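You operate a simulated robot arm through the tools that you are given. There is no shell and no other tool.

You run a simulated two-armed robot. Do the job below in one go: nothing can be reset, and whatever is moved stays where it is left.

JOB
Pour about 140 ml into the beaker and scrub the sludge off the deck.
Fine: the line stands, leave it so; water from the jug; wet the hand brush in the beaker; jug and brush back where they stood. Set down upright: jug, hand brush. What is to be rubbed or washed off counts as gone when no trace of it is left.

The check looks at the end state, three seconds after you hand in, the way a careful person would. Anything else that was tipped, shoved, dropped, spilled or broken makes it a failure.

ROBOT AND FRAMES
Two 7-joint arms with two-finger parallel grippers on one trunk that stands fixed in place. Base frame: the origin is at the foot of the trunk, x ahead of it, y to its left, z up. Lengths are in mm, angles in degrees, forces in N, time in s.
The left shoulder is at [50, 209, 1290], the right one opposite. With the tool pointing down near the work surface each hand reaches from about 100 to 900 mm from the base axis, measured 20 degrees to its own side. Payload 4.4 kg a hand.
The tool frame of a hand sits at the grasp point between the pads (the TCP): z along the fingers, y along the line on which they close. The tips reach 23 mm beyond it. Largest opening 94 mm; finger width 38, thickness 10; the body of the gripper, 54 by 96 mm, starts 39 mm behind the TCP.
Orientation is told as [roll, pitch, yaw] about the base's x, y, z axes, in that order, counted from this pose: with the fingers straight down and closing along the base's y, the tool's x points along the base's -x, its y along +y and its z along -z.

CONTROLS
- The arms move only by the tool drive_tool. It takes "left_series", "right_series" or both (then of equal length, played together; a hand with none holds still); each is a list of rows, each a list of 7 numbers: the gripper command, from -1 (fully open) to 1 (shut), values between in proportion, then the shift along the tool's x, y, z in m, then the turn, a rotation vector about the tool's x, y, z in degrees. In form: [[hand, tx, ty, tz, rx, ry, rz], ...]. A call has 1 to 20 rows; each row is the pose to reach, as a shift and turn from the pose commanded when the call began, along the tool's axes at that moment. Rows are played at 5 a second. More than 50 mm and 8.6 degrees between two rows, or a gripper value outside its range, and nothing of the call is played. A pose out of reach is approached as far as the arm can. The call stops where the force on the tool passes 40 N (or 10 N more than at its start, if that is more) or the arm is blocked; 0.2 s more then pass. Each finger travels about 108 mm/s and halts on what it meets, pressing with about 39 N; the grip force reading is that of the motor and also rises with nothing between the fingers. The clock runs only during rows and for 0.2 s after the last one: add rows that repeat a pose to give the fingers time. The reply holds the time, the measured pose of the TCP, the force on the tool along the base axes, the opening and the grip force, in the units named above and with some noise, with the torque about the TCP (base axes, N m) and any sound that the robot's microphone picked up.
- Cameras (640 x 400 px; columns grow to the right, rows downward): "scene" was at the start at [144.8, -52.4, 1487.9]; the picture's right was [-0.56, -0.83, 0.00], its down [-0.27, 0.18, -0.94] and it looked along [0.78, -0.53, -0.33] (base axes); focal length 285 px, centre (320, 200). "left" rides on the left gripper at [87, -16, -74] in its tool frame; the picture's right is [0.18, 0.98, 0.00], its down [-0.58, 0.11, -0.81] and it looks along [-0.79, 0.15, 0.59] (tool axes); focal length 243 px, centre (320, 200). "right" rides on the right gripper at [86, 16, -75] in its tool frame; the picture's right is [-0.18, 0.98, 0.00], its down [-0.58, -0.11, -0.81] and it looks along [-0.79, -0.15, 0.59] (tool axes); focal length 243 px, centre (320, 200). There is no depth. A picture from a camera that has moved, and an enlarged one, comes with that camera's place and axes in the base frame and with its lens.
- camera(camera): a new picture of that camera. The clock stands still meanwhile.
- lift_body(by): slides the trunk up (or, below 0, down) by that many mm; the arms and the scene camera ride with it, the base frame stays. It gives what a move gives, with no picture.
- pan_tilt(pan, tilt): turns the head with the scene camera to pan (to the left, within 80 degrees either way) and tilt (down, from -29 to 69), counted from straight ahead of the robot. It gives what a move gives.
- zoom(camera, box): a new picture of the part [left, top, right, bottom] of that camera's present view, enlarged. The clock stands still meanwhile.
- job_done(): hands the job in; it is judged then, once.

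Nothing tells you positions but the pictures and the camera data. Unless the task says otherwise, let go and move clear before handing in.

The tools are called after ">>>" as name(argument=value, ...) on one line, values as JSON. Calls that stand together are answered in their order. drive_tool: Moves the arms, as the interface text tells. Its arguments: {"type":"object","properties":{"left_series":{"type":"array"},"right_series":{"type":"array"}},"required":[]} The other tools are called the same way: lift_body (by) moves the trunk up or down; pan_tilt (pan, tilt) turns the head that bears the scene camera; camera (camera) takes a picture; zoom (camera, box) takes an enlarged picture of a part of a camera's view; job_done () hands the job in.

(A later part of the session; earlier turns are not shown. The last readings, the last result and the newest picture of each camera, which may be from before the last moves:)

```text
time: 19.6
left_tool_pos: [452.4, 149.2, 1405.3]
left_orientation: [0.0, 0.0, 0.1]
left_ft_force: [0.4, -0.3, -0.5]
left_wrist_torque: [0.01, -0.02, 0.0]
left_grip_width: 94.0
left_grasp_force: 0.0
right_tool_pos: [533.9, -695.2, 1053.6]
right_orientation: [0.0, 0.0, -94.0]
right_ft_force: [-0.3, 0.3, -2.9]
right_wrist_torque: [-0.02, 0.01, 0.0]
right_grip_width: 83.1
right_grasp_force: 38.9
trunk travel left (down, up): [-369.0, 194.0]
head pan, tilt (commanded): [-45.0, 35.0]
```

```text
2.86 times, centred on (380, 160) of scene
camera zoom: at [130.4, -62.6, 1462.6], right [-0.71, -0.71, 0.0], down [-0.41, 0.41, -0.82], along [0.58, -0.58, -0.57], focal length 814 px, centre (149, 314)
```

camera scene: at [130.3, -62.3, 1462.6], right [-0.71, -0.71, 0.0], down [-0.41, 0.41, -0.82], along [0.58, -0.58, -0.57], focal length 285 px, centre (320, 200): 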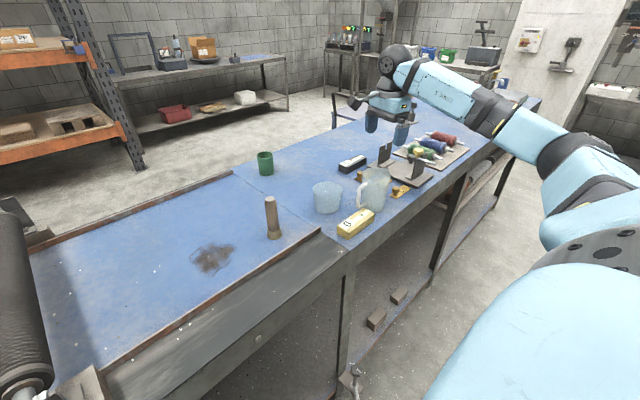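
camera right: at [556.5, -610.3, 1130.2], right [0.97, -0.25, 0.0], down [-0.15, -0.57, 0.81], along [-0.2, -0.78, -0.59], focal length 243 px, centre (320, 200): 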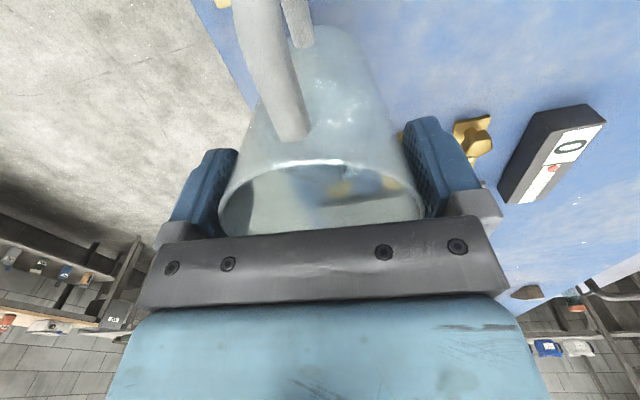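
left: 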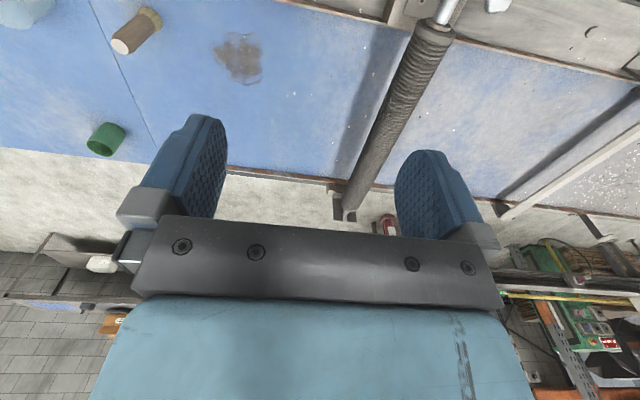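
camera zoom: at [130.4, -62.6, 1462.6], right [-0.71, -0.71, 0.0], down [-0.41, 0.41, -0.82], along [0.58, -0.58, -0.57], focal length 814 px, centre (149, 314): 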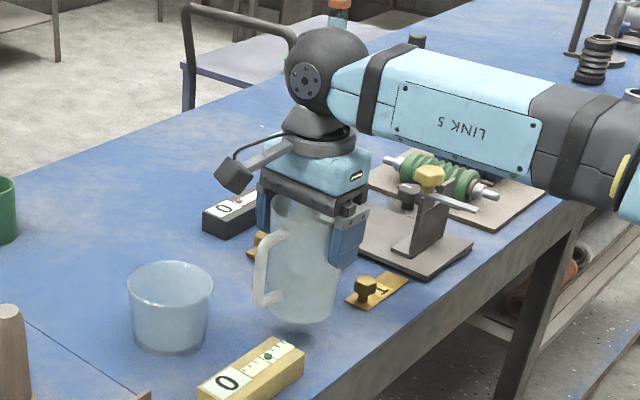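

The jug is lifted cleanly, hanging upright. I take several more force readings for a baseline weight.

>>> drive_tool(right_series=[[1, 0, 0, 0, 0, 0, 0]])

>>> drive_tool(right_series=[[1, 0, 0, 0, 0, 0, 0]])

>>> drive_tool(right_series=[[1, 0, 0, 0, 0, 0, 0]])

>>> drive_tool(right_series=[[1, 0, 0, 0, 0, 0, 0]])

>>> drive_tool(right_series=[[1, 0, 0, 0, 0, 0, 0]])

>>> drive_tool(right_series=[[1, 0, 0, 0, 0, 0, 0]])

>>> drive_tool(right_series=[[1, 0, 0, 0, 0, 0, 0]])

>>> drive_tool(right_series=[[1, 0, 0, 0, 0, 0, 0]])

>>> zoom(camera="scene", box=[340, 140, 400, 210])

```text
time: 20.0
left_tool_pos: [453.0, 149.5, 1405.5]
left_orientation: [0.0, 0.0, 0.1]
left_ft_force: [-0.6, -0.4, 0.0]
left_wrist_torque: [-0.02, -0.03, 0.01]
left_grip_width: 93.8
left_grasp_force: 0.0
right_tool_pos: [533.2, -696.2, 1055.4]
right_orientation: [0.0, 0.0, -94.0]
right_ft_force: [-0.4, -0.1, -2.8]
right_wrist_torque: [0.03, -0.01, -0.02]
right_grip_width: 83.2
right_grasp_force: 39.0
trunk travel left (down, up): [-369.0, 194.0]
head pan, tilt (commanded): [-45.0, 35.0]
```

```text
time: 20.4
left_tool_pos: [453.1, 148.5, 1404.5]
left_orientation: [0.1, 0.1, 0.1]
left_ft_force: [-1.2, -0.2, -0.7]
left_wrist_torque: [0.01, -0.04, 0.01]
left_grip_width: 93.9
left_grasp_force: 0.1
right_tool_pos: [533.5, -696.2, 1055.0]
right_orientation: [0.0, -0.1, -94.0]
right_ft_force: [0.1, 0.3, -3.6]
right_wrist_torque: [0.01, 0.02, 0.01]
right_grip_width: 83.1
right_grasp_force: 39.3
trunk travel left (down, up): [-369.0, 194.0]
head pan, tilt (commanded): [-45.0, 35.0]
```

```text
time: 20.8
left_tool_pos: [453.1, 148.6, 1404.2]
left_orientation: [0.0, 0.0, 0.1]
left_ft_force: [-0.6, -0.3, 0.3]
left_wrist_torque: [0.0, 0.02, -0.02]
left_grip_width: 94.2
left_grasp_force: 0.0
right_tool_pos: [534.3, -696.0, 1055.5]
right_orientation: [-0.1, -0.1, -94.0]
right_ft_force: [-0.2, -0.2, -3.0]
right_wrist_torque: [-0.02, 0.01, 0.02]
right_grip_width: 83.0
right_grasp_force: 38.7
trunk travel left (down, up): [-369.0, 194.0]
head pan, tilt (commanded): [-45.0, 35.0]
```

```text
time: 21.2
left_tool_pos: [453.1, 147.8, 1405.1]
left_orientation: [0.0, 0.1, 0.1]
left_ft_force: [-0.7, 0.5, 0.5]
left_wrist_torque: [0.0, 0.01, 0.01]
left_grip_width: 93.9
left_grasp_force: 0.1
right_tool_pos: [534.6, -695.4, 1055.3]
right_orientation: [0.1, -0.1, -94.0]
right_ft_force: [0.3, 0.5, -3.2]
right_wrist_torque: [0.01, -0.04, 0.0]
right_grip_width: 83.2
right_grasp_force: 38.8
trunk travel left (down, up): [-369.0, 194.0]
head pan, tilt (commanded): [-45.0, 35.0]
```

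```text
time: 21.6
left_tool_pos: [452.5, 147.0, 1404.9]
left_orientation: [0.0, 0.0, 0.2]
left_ft_force: [0.4, 0.0, -0.2]
left_wrist_torque: [0.01, -0.01, -0.01]
left_grip_width: 93.9
left_grasp_force: 0.1
right_tool_pos: [534.4, -696.5, 1055.2]
right_orientation: [0.0, 0.0, -93.9]
right_ft_force: [0.3, -0.1, -2.8]
right_wrist_torque: [0.01, 0.04, -0.02]
right_grip_width: 83.3
right_grasp_force: 38.8
trunk travel left (down, up): [-369.0, 194.0]
head pan, tilt (commanded): [-45.0, 35.0]
```

```text
time: 22.0
left_tool_pos: [452.3, 149.5, 1404.5]
left_orientation: [0.1, 0.0, 0.1]
left_ft_force: [-1.2, -0.5, -0.2]
left_wrist_torque: [-0.02, 0.03, -0.02]
left_grip_width: 93.9
left_grasp_force: 0.0
right_tool_pos: [533.7, -696.6, 1055.9]
right_orientation: [0.1, 0.0, -94.0]
right_ft_force: [-0.4, 0.1, -3.7]
right_wrist_torque: [0.05, 0.04, -0.02]
right_grip_width: 83.2
right_grasp_force: 38.9
trunk travel left (down, up): [-369.0, 194.0]
head pan, tilt (commanded): [-45.0, 35.0]
```

```text
time: 22.4
left_tool_pos: [452.4, 149.7, 1405.5]
left_orientation: [0.1, 0.0, 0.0]
left_ft_force: [-0.4, -0.4, 0.1]
left_wrist_torque: [-0.03, 0.01, 0.0]
left_grip_width: 93.7
left_grasp_force: 0.0
right_tool_pos: [533.1, -696.1, 1055.5]
right_orientation: [-0.1, 0.0, -94.1]
right_ft_force: [0.1, 0.1, -2.8]
right_wrist_torque: [0.0, 0.0, 0.0]
right_grip_width: 83.3
right_grasp_force: 39.4
trunk travel left (down, up): [-369.0, 194.0]
head pan, tilt (commanded): [-45.0, 35.0]
```

```text
time: 22.8
left_tool_pos: [452.5, 148.4, 1404.8]
left_orientation: [0.0, 0.1, 0.1]
left_ft_force: [-0.5, -0.2, -0.7]
left_wrist_torque: [0.01, 0.01, -0.02]
left_grip_width: 94.0
left_grasp_force: 0.1
right_tool_pos: [534.2, -695.9, 1056.2]
right_orientation: [-0.1, 0.0, -94.0]
right_ft_force: [0.0, -0.4, -2.2]
right_wrist_torque: [0.02, 0.02, -0.01]
right_grip_width: 83.4
right_grasp_force: 39.0
trunk travel left (down, up): [-369.0, 194.0]
head pan, tilt (commanded): [-45.0, 35.0]
```

```text
5.71 times, centred on (370, 175) of scene
camera zoom: at [130.4, -62.6, 1462.5], right [-0.71, -0.71, 0.0], down [-0.41, 0.41, -0.82], along [0.58, -0.58, -0.57], focal length 1628 px, centre (34, 343)
```

zoom: 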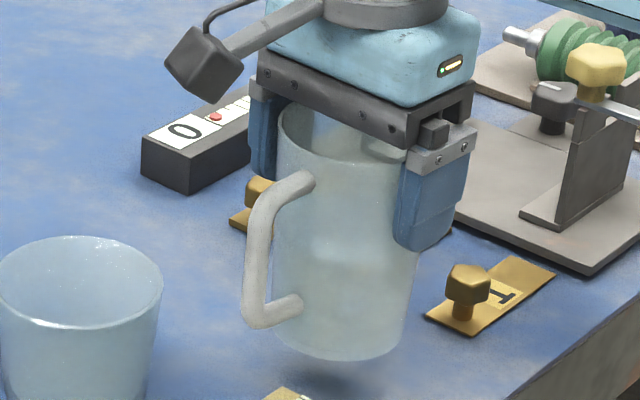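

The jug with water weighs ~3.15 N (~320 g). I now raise it and carry it smoothly to a pre-pour pose on the far-left side of the beaker (yaw -135°), well above the rim.

>>> drive_tool(right_series=[[1, 0, 0, -0.006, 0, 0, 0], [1, 0, 0, -0.018, 0, 0, 0], [1, 0, 0, -0.034, 0, 0, 0], [1, 0, 0, -0.05, 0, 0, 0], [1, 0, 0, -0.066, 0, 0, 0], [1, 0, 0, -0.075, 0, 0, 0], [1, 0.0032, 0.0026, -0.078, 0, 0, 0.8], [1, 0.0095, 0.0079, -0.08, 0, 0, 2.5], [1, 0.0206, 0.0171, -0.08, 0, 0, 5.3], [1, 0.0348, 0.0289, -0.08, 0, 0, 9.0], [1, 0.0506, 0.042, -0.08, 0, 0, 13.1], [1, 0.068, 0.0564, -0.08, 0, 0, 17.6], [1, 0.0854, 0.0708, -0.08, 0, 0, 22.1], [1, 0.1028, 0.0853, -0.08, 0, 0, 26.7], [1, 0.1187, 0.0984, -0.08, 0, 0, 30.8], [1, 0.1329, 0.1102, -0.08, 0, 0, 34.4], [1, 0.144, 0.1194, -0.08, 0, 0, 37.3], [1, 0.1519, 0.126, -0.08, 0, 0, 39.4], [1, 0.1566, 0.1299, -0.08, 0, 0, 40.6], [1, 0.1582, 0.1312, -0.08, 0, 0, 41]])

>>> camera(camera="scene")

>>> camera(camera="right")

```text
time: 27.0
left_tool_pos: [452.8, 149.5, 1405.0]
left_orientation: [0.0, 0.0, 0.0]
left_ft_force: [0.0, -0.5, -0.6]
left_wrist_torque: [-0.02, -0.01, -0.01]
left_grip_width: 94.0
left_grasp_force: 0.1
right_tool_pos: [676.1, -547.6, 1134.0]
right_orientation: [0.0, 0.0, -135.1]
right_ft_force: [-0.2, -0.7, -3.1]
right_wrist_torque: [-0.01, -0.01, 0.03]
right_grip_width: 83.4
right_grasp_force: 38.7
trunk travel left (down, up): [-369.0, 194.0]
head pan, tilt (commanded): [-45.0, 35.0]
```

```text
taken
camera scene: at [130.5, -62.4, 1462.6], right [-0.71, -0.71, 0.0], down [-0.41, 0.41, -0.82], along [0.58, -0.58, -0.57], focal length 285 px, centre (320, 200)
```

scene: 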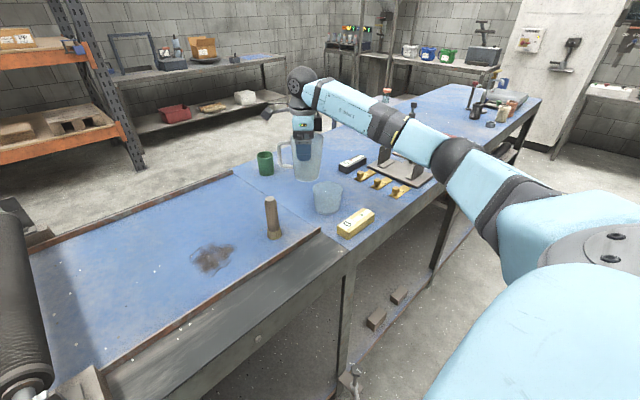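

```text
taken
camera right: at [749.0, -497.9, 1209.0], right [0.56, -0.83, 0.0], down [-0.49, -0.33, 0.81], along [-0.67, -0.45, -0.59], focal length 243 px, centre (320, 200)
```

right: 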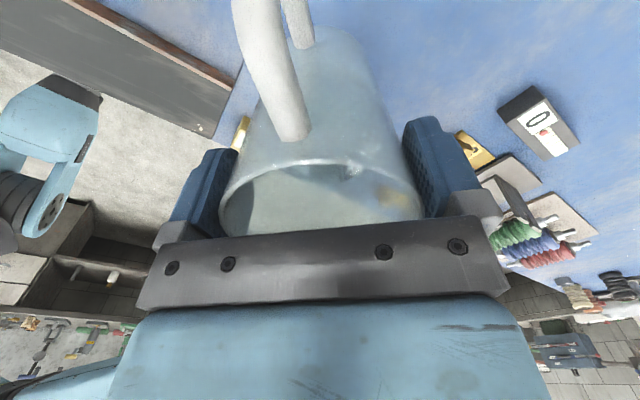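

Everything tracks well. I tilt the jug to 40° about its lip at this height (below the expected pour onset) and check.

>>> drive_tool(right_series=[[1, 0.0008, 0, -0.0018, 0, 2, 0], [1, 0.0015, 0, -0.0036, 0, 4, 0], [1, 0.0027, 0, -0.0073, 0, 8, 0], [1, 0.0037, 0, -0.0111, 0, 12, 0], [1, 0.0044, 0, -0.015, 0, 16, 0], [1, 0.0048, 0, -0.0188, 0, 20, 0], [1, 0.0049, 0, -0.0227, 0, 24, 0], [1, 0.0048, 0, -0.0266, 0, 28, 0], [1, 0.0044, 0, -0.0305, 0, 32, 0], [1, 0.0038, 0, -0.0344, 0, 36, 0], [1, 0.0034, 0, -0.0363, 0, 38, 0], [1, 0.0029, 0, -0.0382, 0, 40, 0], [1, 0.0029, 0, -0.0382, 0, 40, 0]])

>>> camera(camera="scene")

>>> zoom(camera="scene", box=[260, 80, 400, 230])

>>> camera(camera="right")

```text
time: 29.8
left_tool_pos: [453.2, 147.1, 1405.3]
left_orientation: [0.0, 0.0, 0.0]
left_ft_force: [-0.3, 0.3, -0.2]
left_wrist_torque: [0.01, 0.01, 0.01]
left_grip_width: 94.2
left_grasp_force: 0.0
right_tool_pos: [677.3, -546.9, 1172.8]
right_orientation: [0.0, 40.0, -135.0]
right_ft_force: [0.6, -0.4, -3.3]
right_wrist_torque: [-0.07, 0.06, -0.03]
right_grip_width: 83.2
right_grasp_force: 39.1
trunk travel left (down, up): [-369.0, 194.0]
head pan, tilt (commanded): [-45.0, 35.0]
```

```text
taken
camera scene: at [130.6, -62.4, 1462.5], right [-0.71, -0.71, 0.0], down [-0.41, 0.41, -0.82], along [0.58, -0.58, -0.57], focal length 285 px, centre (320, 200)
```

scene: 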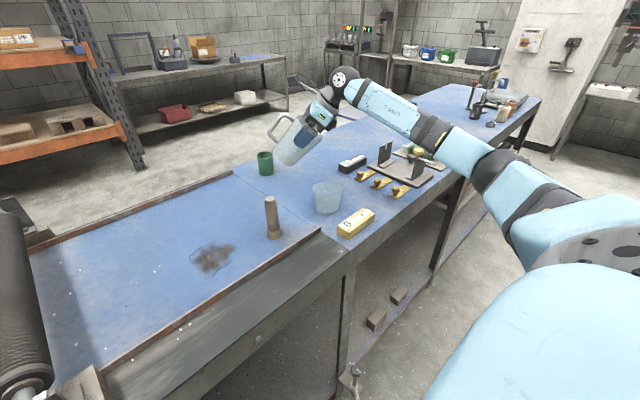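

```text
2.67 times, centred on (330, 155) of scene
camera zoom: at [130.6, -62.4, 1462.5], right [-0.71, -0.71, 0.0], down [-0.41, 0.41, -0.82], along [0.58, -0.58, -0.57], focal length 760 px, centre (293, 320)
```

zoom: 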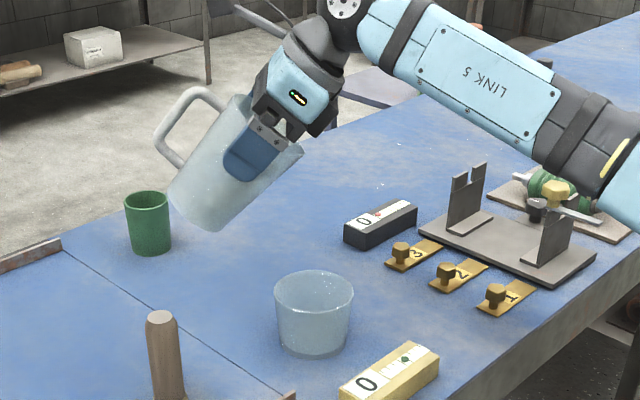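

```text
taken
camera right: at [701.3, -543.7, 1286.4], right [0.6, -0.79, -0.12], down [-0.76, -0.6, 0.24], along [-0.26, -0.05, -0.96], focal length 243 px, centre (320, 200)
```

right: 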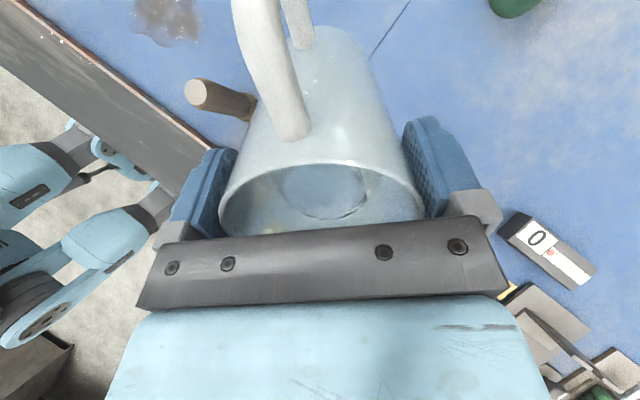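

The lip sits just where predicted (640,-583), above the beaker on its near-handle side. I lower the jug straight down so the lip is ~50 mm above the beaker rim.

>>> drive_tool(right_series=[[1, -0.0022, 0, 0.0026, 0, 0, 0], [1, -0.0073, 0, 0.0087, 0, 0, 0], [1, -0.0145, 0, 0.0173, 0, 0, 0], [1, -0.0232, 0, 0.0277, 0, 0, 0], [1, -0.0327, 0, 0.039, 0, 0, 0], [1, -0.0421, 0, 0.0502, 0, 0, 0], [1, -0.0515, 0, 0.0615, 0, 0, 0], [1, -0.0603, 0, 0.0719, 0, 0, 0], [1, -0.0675, 0, 0.0805, 0, 0, 0], [1, -0.0712, 0, 0.0849, 0, 0, 0], [1, -0.0726, 0, 0.0866, 0, 0, 0], [1, -0.0726, 0, 0.0866, 0, 0, 0]])

>>> zoom(camera="scene", box=[260, 100, 400, 230])

>>> camera(camera="right")

```text
time: 32.4
left_tool_pos: [452.8, 149.0, 1404.2]
left_orientation: [0.0, 0.0, 0.1]
left_ft_force: [0.1, -0.4, 0.5]
left_wrist_torque: [0.0, -0.01, 0.01]
left_grip_width: 94.2
left_grasp_force: 0.1
right_tool_pos: [676.3, -546.0, 1061.2]
right_orientation: [-0.1, 40.0, -135.0]
right_ft_force: [-0.2, 0.1, -3.6]
right_wrist_torque: [-0.07, 0.06, -0.02]
right_grip_width: 83.1
right_grasp_force: 38.5
trunk travel left (down, up): [-369.0, 194.0]
head pan, tilt (commanded): [-45.0, 35.0]
```

```text
3.08 times, centred on (330, 165) of scene
camera zoom: at [130.5, -62.5, 1462.5], right [-0.71, -0.71, 0.0], down [-0.41, 0.41, -0.82], along [0.58, -0.58, -0.57], focal length 877 px, centre (289, 308)
```

zoom: 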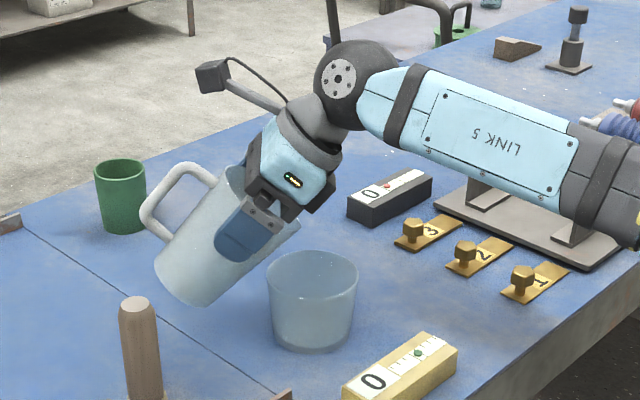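

```text
taken
camera right: at [702.1, -543.6, 1173.7], right [0.6, -0.79, -0.12], down [-0.76, -0.6, 0.24], along [-0.27, -0.05, -0.96], focal length 243 px, centre (320, 200)
```

right: 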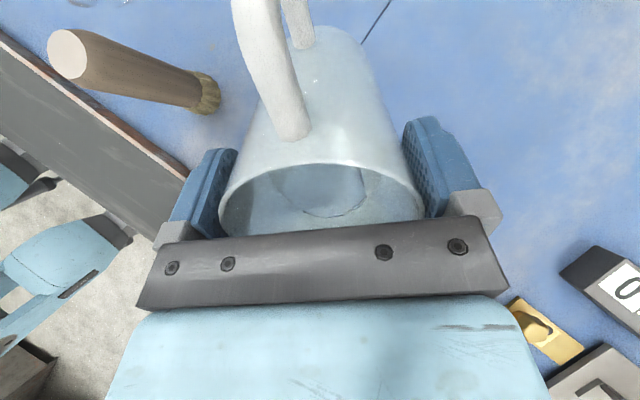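

Geometry looks good. I tilt on in small steps to 50° with the lip about 40 mm above the rim, listening for pouring.

>>> drive_tool(right_series=[[1, -0.0014, 0, 0.0004, 0, 2.5, 0], [1, -0.0028, 0, 0.0008, 0, 5, 0], [1, -0.004, 0, 0.0008, 0, 7.5, 0], [1, -0.0052, 0, 0.0007, 0, 10, 0], [1, -0.0052, 0, 0.0007, 0, 10, 0]])

>>> zoom(camera="scene", box=[280, 140, 380, 230])

>>> camera(camera="right")

```text
time: 33.6
left_tool_pos: [452.8, 147.6, 1404.4]
left_orientation: [0.0, 0.0, 0.2]
left_ft_force: [0.0, 0.8, 0.0]
left_wrist_torque: [0.0, -0.03, 0.0]
left_grip_width: 93.9
left_grasp_force: 0.1
right_tool_pos: [673.7, -549.6, 1057.7]
right_orientation: [0.0, 50.0, -135.1]
right_ft_force: [0.1, -0.1, -2.8]
right_wrist_torque: [-0.06, 0.11, -0.03]
right_grip_width: 83.1
right_grasp_force: 39.3
trunk travel left (down, up): [-369.0, 194.0]
head pan, tilt (commanded): [-45.0, 35.0]
```

```text
4.44 times, centred on (330, 185) of scene
camera zoom: at [130.6, -62.3, 1462.5], right [-0.71, -0.71, 0.0], down [-0.41, 0.41, -0.82], along [0.58, -0.58, -0.57], focal length 1266 px, centre (276, 267)
```

zoom: 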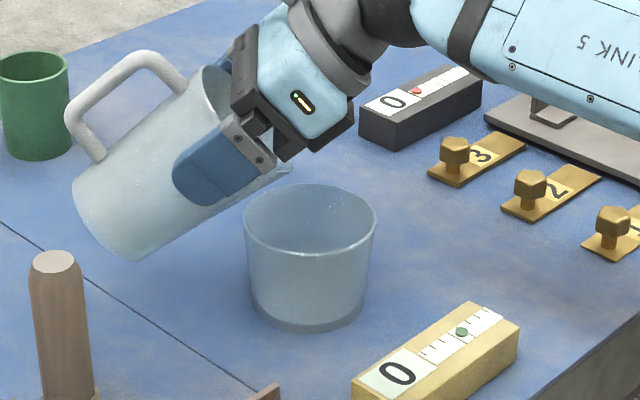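

```text
taken
camera right: at [685.6, -560.0, 1171.3], right [0.61, -0.78, -0.14], down [-0.78, -0.62, 0.07], along [-0.14, 0.07, -0.99], focal length 243 px, centre (320, 200)
```

right: 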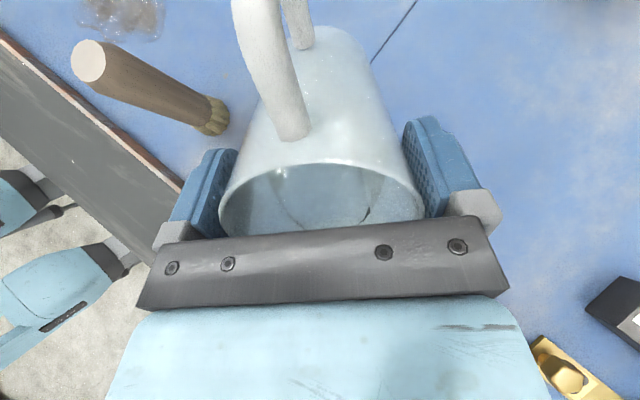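

No flow yet. I go on to 55° slowly.

>>> drive_tool(right_series=[[1, 0.0004, 0, -0.0011, 0, 1.25, 0], [1, 0.0009, 0, -0.0022, 0, 2.5, 0], [1, 0.0014, 0, -0.0034, 0, 3.75, 0], [1, 0.0018, 0, -0.0045, 0, 5, 0], [1, 0.0018, 0, -0.0045, 0, 5, 0], [1, 0.0018, 0, -0.0045, 0, 5, 0]])

>>> zoom(camera="scene", box=[280, 140, 380, 230])

>>> zoom(camera="right", box=[200, 100, 440, 250])

```text
time: 35.0
left_tool_pos: [452.6, 148.3, 1404.8]
left_orientation: [0.1, 0.0, 0.1]
left_ft_force: [1.0, -0.7, -0.2]
left_wrist_torque: [0.02, -0.02, 0.0]
left_grip_width: 93.6
left_grasp_force: 0.0
right_tool_pos: [672.9, -550.4, 1059.7]
right_orientation: [-0.1, 55.0, -135.0]
right_ft_force: [1.7, 1.2, -2.9]
right_wrist_torque: [-0.06, 0.1, 0.0]
right_grip_width: 83.2
right_grasp_force: 39.3
trunk travel left (down, up): [-369.0, 194.0]
head pan, tilt (commanded): [-45.0, 35.0]
```

```text
4.44 times, centred on (330, 185) of scene
camera zoom: at [130.5, -62.5, 1462.5], right [-0.71, -0.71, 0.0], down [-0.41, 0.41, -0.82], along [0.58, -0.58, -0.57], focal length 1266 px, centre (276, 267)
```

zoom: 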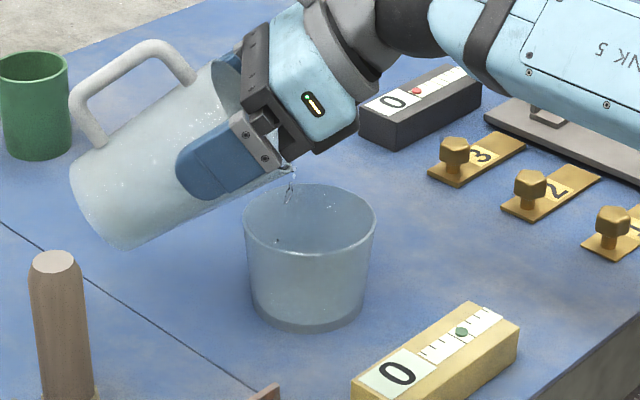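

```text
2.67 times, centred on (320, 175) of right
camera zoom: at [677.0, -568.8, 1174.5], right [0.62, -0.77, -0.15], down [-0.78, -0.63, -0.01], along [-0.08, 0.13, -0.99], focal length 647 px, centre (320, 267)
```

zoom: 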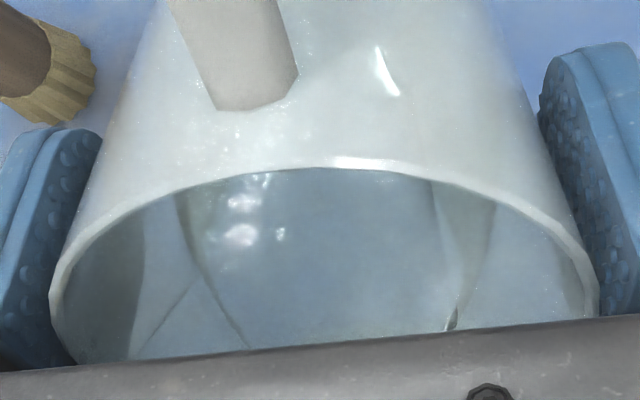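

A thin stream has begun and falls into the beaker, a bit left of centre. I shift the lip 10 mm toward the beaker centre and hold to see how it flows.

>>> drive_tool(right_series=[[1, -0.0014, 0, -0.002, 0, 0, 0], [1, -0.0028, 0, -0.004, 0, 0, 0], [1, -0.0043, 0, -0.0061, 0, 0, 0], [1, -0.0057, 0, -0.0082, 0, 0, 0], [1, -0.0057, 0, -0.0082, 0, 0, 0], [1, -0.0057, 0, -0.0082, 0, 0, 0]])

>>> zoom(camera="scene", box=[280, 140, 380, 230])

```text
time: 36.4
left_tool_pos: [452.6, 148.2, 1405.1]
left_orientation: [0.0, 0.0, 0.1]
left_ft_force: [-0.1, -0.2, -0.6]
left_wrist_torque: [0.0, 0.01, -0.02]
left_grip_width: 94.0
left_grasp_force: 0.0
right_tool_pos: [665.4, -558.0, 1060.2]
right_orientation: [-0.1, 55.0, -135.0]
right_ft_force: [-0.5, 0.5, -3.7]
right_wrist_torque: [-0.06, 0.06, -0.03]
right_grip_width: 83.1
right_grasp_force: 39.1
trunk travel left (down, up): [-369.0, 194.0]
head pan, tilt (commanded): [-45.0, 35.0]
```

```text
4.44 times, centred on (330, 185) of scene
camera zoom: at [130.4, -62.5, 1462.6], right [-0.71, -0.71, 0.0], down [-0.41, 0.41, -0.82], along [0.58, -0.58, -0.57], focal length 1266 px, centre (276, 267)
```

zoom: 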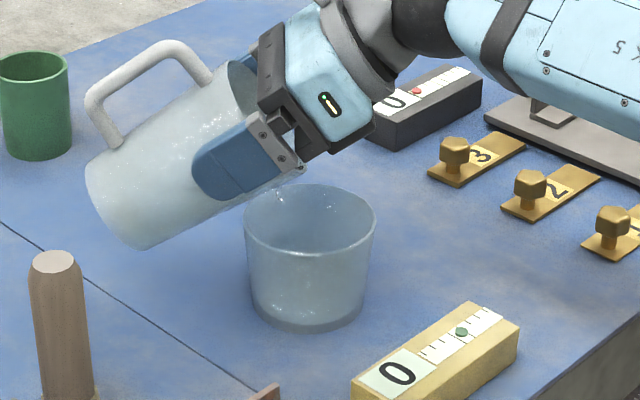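

Only drops so far. I tilt on to 58° slowly and check the flow.

>>> drive_tool(right_series=[[1, 0.0004, 0, -0.0009, 0, 1, 0], [1, 0.0008, 0, -0.0018, 0, 2, 0], [1, 0.0011, 0, -0.0027, 0, 3, 0], [1, 0.0011, 0, -0.0027, 0, 3, 0], [1, 0.0011, 0, -0.0027, 0, 3, 0]])

>>> zoom(camera="scene", box=[280, 140, 380, 230])

```text
time: 37.6
left_tool_pos: [452.1, 148.2, 1405.0]
left_orientation: [0.0, 0.0, 0.2]
left_ft_force: [0.6, 0.2, 0.1]
left_wrist_torque: [0.0, -0.01, 0.01]
left_grip_width: 94.3
left_grasp_force: 0.0
right_tool_pos: [665.8, -558.3, 1062.3]
right_orientation: [-0.1, 58.0, -135.0]
right_ft_force: [-0.3, -0.2, -3.0]
right_wrist_torque: [-0.04, 0.08, 0.0]
right_grip_width: 83.0
right_grasp_force: 39.0
trunk travel left (down, up): [-369.0, 194.0]
head pan, tilt (commanded): [-45.0, 35.0]
```

```text
4.44 times, centred on (330, 185) of scene
camera zoom: at [130.4, -62.5, 1462.6], right [-0.71, -0.71, 0.0], down [-0.41, 0.41, -0.82], along [0.58, -0.58, -0.57], focal length 1266 px, centre (276, 267)
```

zoom: 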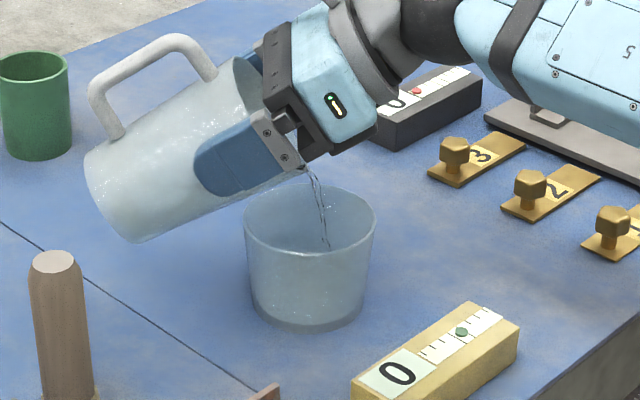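

A thin steady stream lands near the middle of the beaker. I hold for a second and watch the level.

>>> drive_tool(right_series=[[1, 0, 0, 0, 0, 0, 0], [1, 0, 0, 0, 0, 0, 0], [1, 0, 0, 0, 0, 0, 0], [1, 0, 0, 0, 0, 0, 0], [1, 0, 0, 0, 0, 0, 0]])

>>> zoom(camera="scene", box=[280, 140, 380, 230])

>>> zoom(camera="right", box=[200, 100, 440, 250])

```text
time: 38.8
left_tool_pos: [453.2, 148.2, 1404.3]
left_orientation: [0.0, 0.0, 0.2]
left_ft_force: [0.0, 0.1, 0.6]
left_wrist_torque: [0.01, 0.01, 0.01]
left_grip_width: 94.1
left_grasp_force: 0.1
right_tool_pos: [665.5, -559.0, 1062.7]
right_orientation: [-0.1, 58.1, -135.0]
right_ft_force: [0.3, -0.1, -2.2]
right_wrist_torque: [-0.08, 0.06, -0.02]
right_grip_width: 83.0
right_grasp_force: 38.9
trunk travel left (down, up): [-369.0, 194.0]
head pan, tilt (commanded): [-45.0, 35.0]
```

```text
4.44 times, centred on (330, 185) of scene
camera zoom: at [130.4, -62.5, 1462.6], right [-0.71, -0.71, 0.0], down [-0.41, 0.41, -0.82], along [0.58, -0.58, -0.57], focal length 1266 px, centre (276, 267)
```

zoom: 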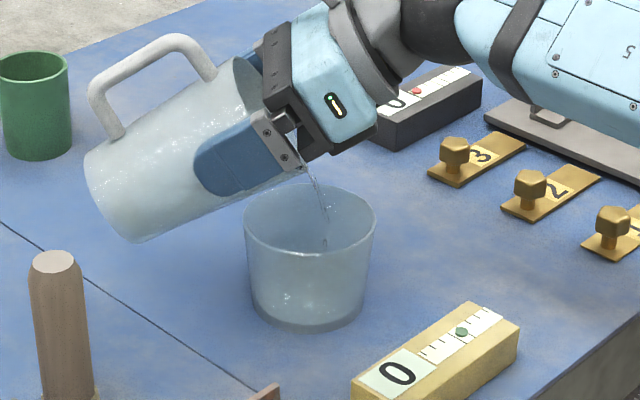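

```text
2.67 times, centred on (320, 175) of right
camera zoom: at [665.0, -581.2, 1176.1], right [0.63, -0.76, -0.16], down [-0.78, -0.62, -0.07], along [-0.05, 0.16, -0.99], focal length 647 px, centre (320, 267)
```

zoom: 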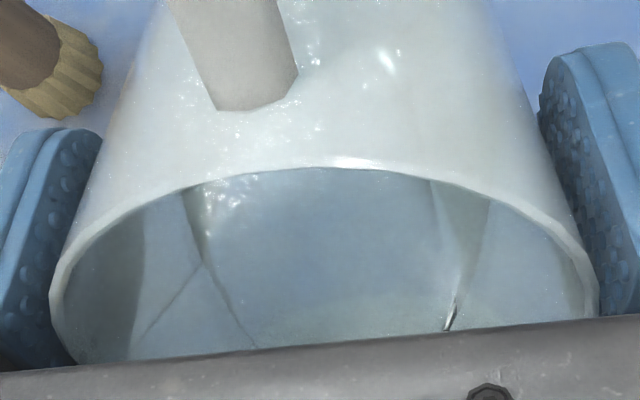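

>>> zoom(camera="scene", box=[310, 178, 346, 218])

```text
10.00 times, centred on (328, 198) of scene
camera zoom: at [130.4, -62.5, 1462.6], right [-0.71, -0.71, 0.0], down [-0.41, 0.41, -0.82], along [0.58, -0.58, -0.57], focal length 2850 px, centre (240, 220)
```

zoom: 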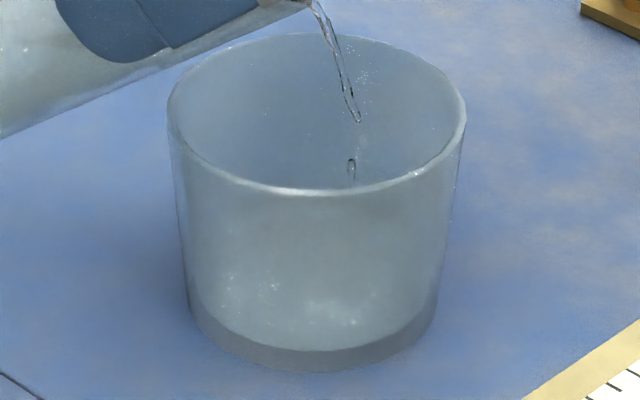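

>>> drive_tool(right_series=[[1, 0.0004, 0, -0.0009, 0, 1, 0], [1, 0.0008, 0, -0.0018, 0, 2, 0], [1, 0.0008, 0, -0.0018, 0, 2, 0], [1, 0.0008, 0, -0.0018, 0, 2, 0], [1, 0.0008, 0, -0.0018, 0, 2, 0]])

>>> zoom(camera="scene", box=[300, 168, 350, 218])

```text
time: 40.0
left_tool_pos: [452.7, 148.0, 1405.6]
left_orientation: [0.0, 0.0, 0.1]
left_ft_force: [-0.3, -0.2, -0.3]
left_wrist_torque: [-0.03, -0.01, 0.0]
left_grip_width: 93.7
left_grasp_force: 0.2
right_tool_pos: [663.3, -559.5, 1065.9]
right_orientation: [-0.1, 60.0, -135.0]
right_ft_force: [0.2, -1.3, -2.6]
right_wrist_torque: [-0.07, 0.06, 0.01]
right_grip_width: 83.1
right_grasp_force: 39.2
trunk travel left (down, up): [-369.0, 194.0]
head pan, tilt (commanded): [-45.0, 35.0]
```

```text
8.00 times, centred on (325, 193) of scene
camera zoom: at [130.4, -62.4, 1462.6], right [-0.71, -0.71, 0.0], down [-0.41, 0.41, -0.82], along [0.58, -0.58, -0.57], focal length 2280 px, centre (280, 256)
```

zoom: 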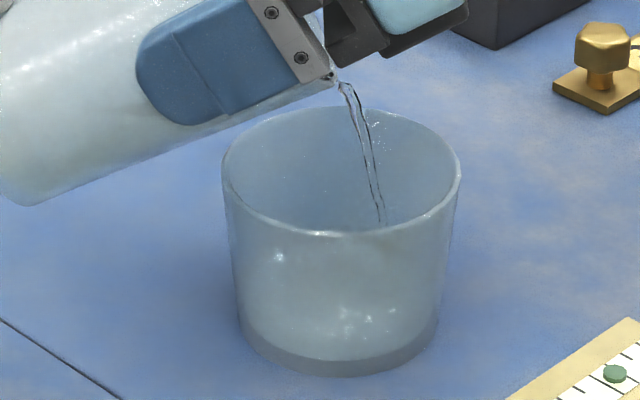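

>>> drive_tool(right_series=[[1, 0.0004, 0, -0.0009, 0, 1, 0], [1, 0.0008, 0, -0.0018, 0, 2, 0], [1, 0.0008, 0, -0.0018, 0, 2, 0], [1, 0.0008, 0, -0.0018, 0, 2, 0], [1, 0.0008, 0, -0.0018, 0, 2, 0]])

>>> zoom(camera="scene", box=[300, 168, 350, 218])

```text
time: 41.2
left_tool_pos: [452.5, 149.1, 1404.9]
left_orientation: [0.1, 0.0, 0.1]
left_ft_force: [-0.4, -1.0, 0.1]
left_wrist_torque: [0.01, -0.02, 0.0]
left_grip_width: 94.0
left_grasp_force: 0.0
right_tool_pos: [662.8, -558.9, 1066.2]
right_orientation: [0.0, 62.0, -135.0]
right_ft_force: [-0.1, -0.7, -2.9]
right_wrist_torque: [-0.04, 0.06, -0.03]
right_grip_width: 83.3
right_grasp_force: 38.6
trunk travel left (down, up): [-369.0, 194.0]
head pan, tilt (commanded): [-45.0, 35.0]
```

```text
8.00 times, centred on (325, 193) of scene
camera zoom: at [130.4, -62.4, 1462.6], right [-0.71, -0.71, 0.0], down [-0.41, 0.41, -0.82], along [0.58, -0.58, -0.57], focal length 2280 px, centre (280, 256)
```

zoom: 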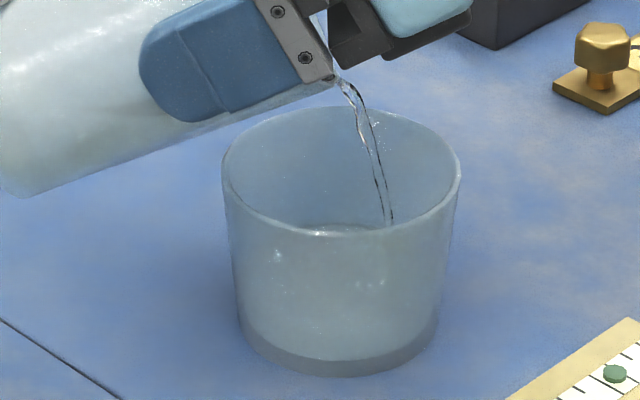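

Water surface is becoming visible in the beaker (about 50 ml by my estimate). I hold and tilt a touch more while monitoring the level.

>>> drive_tool(right_series=[[1, 0.0004, 0, -0.0009, 0, 1, 0], [1, 0.0004, 0, -0.0009, 0, 1, 0], [1, 0.0004, 0, -0.0009, 0, 1, 0], [1, 0.0004, 0, -0.0009, 0, 1, 0], [1, 0.0004, 0, -0.0009, 0, 1, 0]])

>>> zoom(camera="scene", box=[300, 168, 350, 218])

```text
time: 42.4
left_tool_pos: [452.1, 148.5, 1404.5]
left_orientation: [0.1, -0.1, 0.2]
left_ft_force: [0.5, 0.2, -0.3]
left_wrist_torque: [-0.02, 0.02, 0.0]
left_grip_width: 93.9
left_grasp_force: 0.2
right_tool_pos: [662.4, -560.4, 1066.7]
right_orientation: [-0.1, 63.0, -135.0]
right_ft_force: [-0.3, 0.4, -2.8]
right_wrist_torque: [-0.05, 0.05, -0.01]
right_grip_width: 83.2
right_grasp_force: 39.0
trunk travel left (down, up): [-369.0, 194.0]
head pan, tilt (commanded): [-45.0, 35.0]
```

```text
8.00 times, centred on (325, 193) of scene
camera zoom: at [130.4, -62.4, 1462.6], right [-0.71, -0.71, 0.0], down [-0.41, 0.41, -0.82], along [0.58, -0.58, -0.57], focal length 2280 px, centre (280, 256)
```

zoom: 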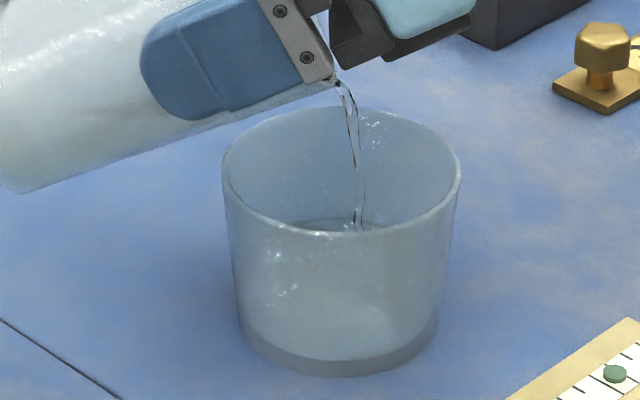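

>>> drive_tool(right_series=[[1, 0.0004, 0, -0.0009, 0, 1, 0], [1, 0.0008, 0, -0.0018, 0, 2, 0], [1, 0.0008, 0, -0.0018, 0, 2, 0], [1, 0.0008, 0, -0.0018, 0, 2, 0], [1, 0.0008, 0, -0.0018, 0, 2, 0]])

>>> zoom(camera="scene", box=[300, 168, 350, 218])

```text
time: 43.6
left_tool_pos: [452.8, 149.1, 1404.9]
left_orientation: [0.0, 0.0, 0.1]
left_ft_force: [-0.3, -1.2, 0.0]
left_wrist_torque: [0.02, 0.01, 0.0]
left_grip_width: 94.0
left_grasp_force: 0.0
right_tool_pos: [661.7, -561.1, 1068.5]
right_orientation: [-0.1, 65.0, -135.0]
right_ft_force: [-0.1, -0.8, -1.9]
right_wrist_torque: [-0.06, 0.06, -0.01]
right_grip_width: 83.1
right_grasp_force: 38.8
trunk travel left (down, up): [-369.0, 194.0]
head pan, tilt (commanded): [-45.0, 35.0]
```

```text
8.00 times, centred on (325, 193) of scene
camera zoom: at [130.4, -62.4, 1462.6], right [-0.71, -0.71, 0.0], down [-0.41, 0.41, -0.82], along [0.58, -0.58, -0.57], focal length 2280 px, centre (280, 256)
```

zoom: 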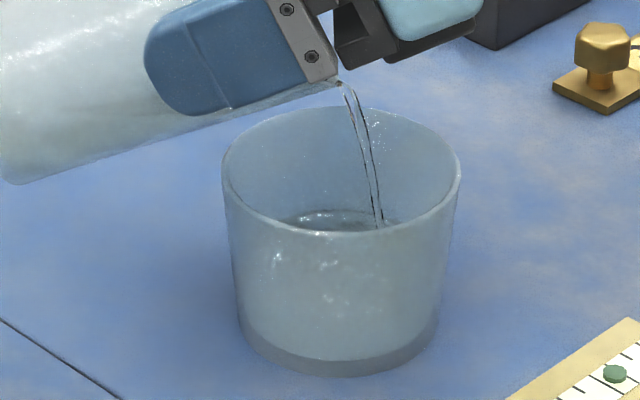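

Level rising (about 90 ml). I continue with small steps.

>>> drive_tool(right_series=[[1, 0.0002, 0, -0.0005, 0, 0.5, 0], [1, 0.0004, 0, -0.0009, 0, 1, 0], [1, 0.0004, 0, -0.0009, 0, 1, 0], [1, 0.0004, 0, -0.0009, 0, 1, 0]])

>>> zoom(camera="scene", box=[300, 168, 350, 218])

```text
time: 44.6
left_tool_pos: [452.5, 149.8, 1405.4]
left_orientation: [0.0, -0.1, 0.1]
left_ft_force: [0.0, 0.1, -0.8]
left_wrist_torque: [-0.03, 0.0, 0.02]
left_grip_width: 93.9
left_grasp_force: 0.2
right_tool_pos: [661.8, -561.1, 1070.0]
right_orientation: [-0.1, 66.0, -135.1]
right_ft_force: [0.4, -0.2, -2.6]
right_wrist_torque: [-0.04, 0.06, 0.03]
right_grip_width: 83.0
right_grasp_force: 39.2
trunk travel left (down, up): [-369.0, 194.0]
head pan, tilt (commanded): [-45.0, 35.0]
```

```text
8.00 times, centred on (325, 193) of scene
camera zoom: at [130.4, -62.4, 1462.6], right [-0.71, -0.71, 0.0], down [-0.41, 0.41, -0.82], along [0.58, -0.58, -0.57], focal length 2280 px, centre (280, 256)
```

zoom: 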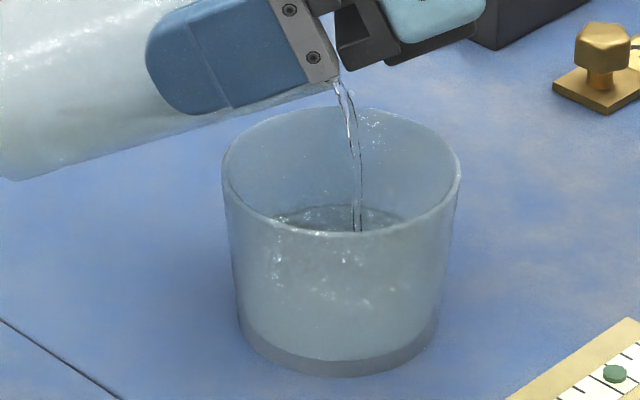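

>>> drive_tool(right_series=[[1, 0.0002, 0, -0.0005, 0, 0.5, 0], [1, 0.0004, 0, -0.0009, 0, 1, 0], [1, 0.0006, 0, -0.0014, 0, 1.5, 0], [1, 0.0006, 0, -0.0014, 0, 1.5, 0], [1, 0.0006, 0, -0.0014, 0, 1.5, 0]])

>>> zoom(camera="scene", box=[300, 168, 350, 218])

```text
time: 45.8
left_tool_pos: [452.3, 148.5, 1404.2]
left_orientation: [0.0, 0.0, 0.1]
left_ft_force: [-0.2, -0.7, 0.0]
left_wrist_torque: [0.01, 0.04, 0.02]
left_grip_width: 94.1
left_grasp_force: 0.1
right_tool_pos: [660.1, -563.1, 1070.8]
right_orientation: [-0.1, 67.5, -135.1]
right_ft_force: [0.0, 1.1, -3.3]
right_wrist_torque: [-0.1, 0.04, 0.01]
right_grip_width: 83.0
right_grasp_force: 38.8
trunk travel left (down, up): [-369.0, 194.0]
head pan, tilt (commanded): [-45.0, 35.0]
```

```text
8.00 times, centred on (325, 193) of scene
camera zoom: at [130.3, -62.4, 1462.6], right [-0.71, -0.71, 0.0], down [-0.41, 0.41, -0.82], along [0.58, -0.58, -0.57], focal length 2280 px, centre (280, 256)
```

zoom: 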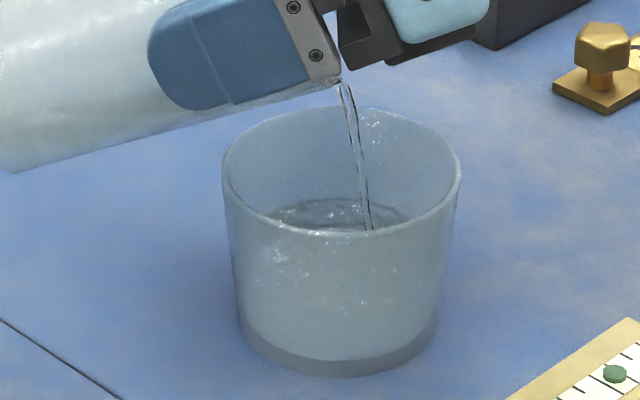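

>>> drive_tool(right_series=[[1, 0.0002, 0, -0.0005, 0, 0.5, 0], [1, 0.0004, 0, -0.0009, 0, 1, 0], [1, 0.0004, 0, -0.0009, 0, 1, 0], [1, 0.0004, 0, -0.0009, 0, 1, 0]])

>>> zoom(camera="scene", box=[300, 168, 350, 218])

```text
time: 46.8
left_tool_pos: [453.4, 149.1, 1405.4]
left_orientation: [0.0, 0.1, 0.1]
left_ft_force: [0.5, 0.3, -0.1]
left_wrist_torque: [0.0, 0.01, -0.02]
left_grip_width: 93.9
left_grasp_force: 0.0
right_tool_pos: [660.7, -563.2, 1072.3]
right_orientation: [-0.2, 68.5, -135.0]
right_ft_force: [-1.1, 0.4, -2.2]
right_wrist_torque: [-0.03, 0.05, 0.03]
right_grip_width: 82.9
right_grasp_force: 38.6
trunk travel left (down, up): [-369.0, 194.0]
head pan, tilt (commanded): [-45.0, 35.0]
```

```text
8.00 times, centred on (325, 193) of scene
camera zoom: at [130.3, -62.4, 1462.6], right [-0.71, -0.71, 0.0], down [-0.41, 0.41, -0.82], along [0.58, -0.58, -0.57], focal length 2280 px, centre (280, 256)
```

zoom: 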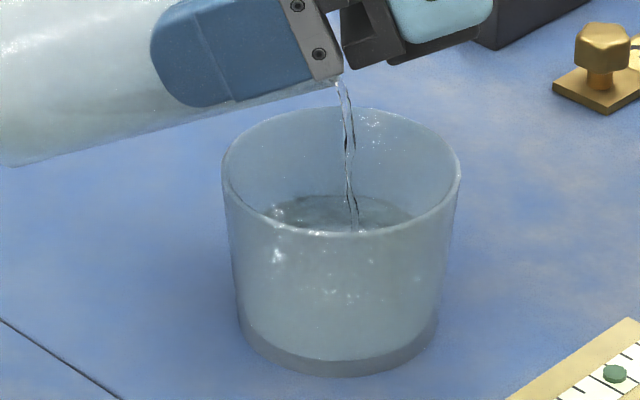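

About 125 ml by level. I tilt back to stop the flow and measure more carefully.

>>> drive_tool(right_series=[[1, -0.0014, 0, 0.0026, 0, -3, 0], [1, -0.0031, 0, 0.0055, 0, -6.5, 0], [1, -0.0047, 0, 0.0085, 0, -10, 0], [1, -0.0047, 0, 0.0085, 0, -10, 0], [1, -0.0047, 0, 0.0085, 0, -10, 0], [1, -0.0047, 0, 0.0085, 0, -10, 0], [1, -0.0047, 0, 0.0085, 0, -10, 0]])

>>> zoom(camera="scene", box=[300, 168, 350, 218])

>>> zoom(camera="scene", box=[311, 178, 345, 212])

```text
time: 48.4
left_tool_pos: [453.1, 149.1, 1404.8]
left_orientation: [0.0, 0.0, 0.1]
left_ft_force: [-0.1, 0.1, -0.5]
left_wrist_torque: [0.05, -0.02, 0.04]
left_grip_width: 94.0
left_grasp_force: 0.1
right_tool_pos: [663.5, -558.8, 1065.1]
right_orientation: [-0.1, 58.5, -135.0]
right_ft_force: [-0.4, -0.3, -2.2]
right_wrist_torque: [-0.1, 0.09, -0.01]
right_grip_width: 82.7
right_grasp_force: 39.2
trunk travel left (down, up): [-369.0, 194.0]
head pan, tilt (commanded): [-45.0, 35.0]
```

```text
8.00 times, centred on (325, 193) of scene
camera zoom: at [130.3, -62.4, 1462.6], right [-0.71, -0.71, 0.0], down [-0.41, 0.41, -0.82], along [0.58, -0.58, -0.57], focal length 2280 px, centre (280, 256)
```

zoom: 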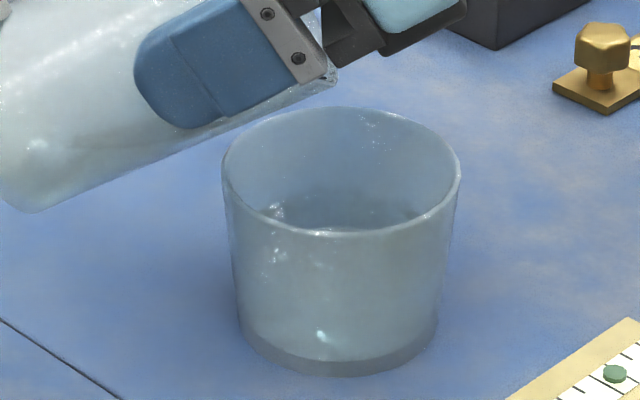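

```text
11.76 times, centred on (328, 195) of scene
camera zoom: at [130.3, -62.4, 1462.6], right [-0.71, -0.71, 0.0], down [-0.41, 0.41, -0.82], along [0.58, -0.58, -0.57], focal length 3353 px, centre (226, 259)
```

zoom: 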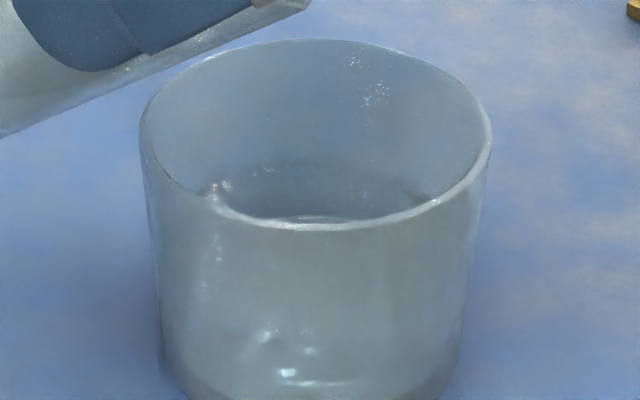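

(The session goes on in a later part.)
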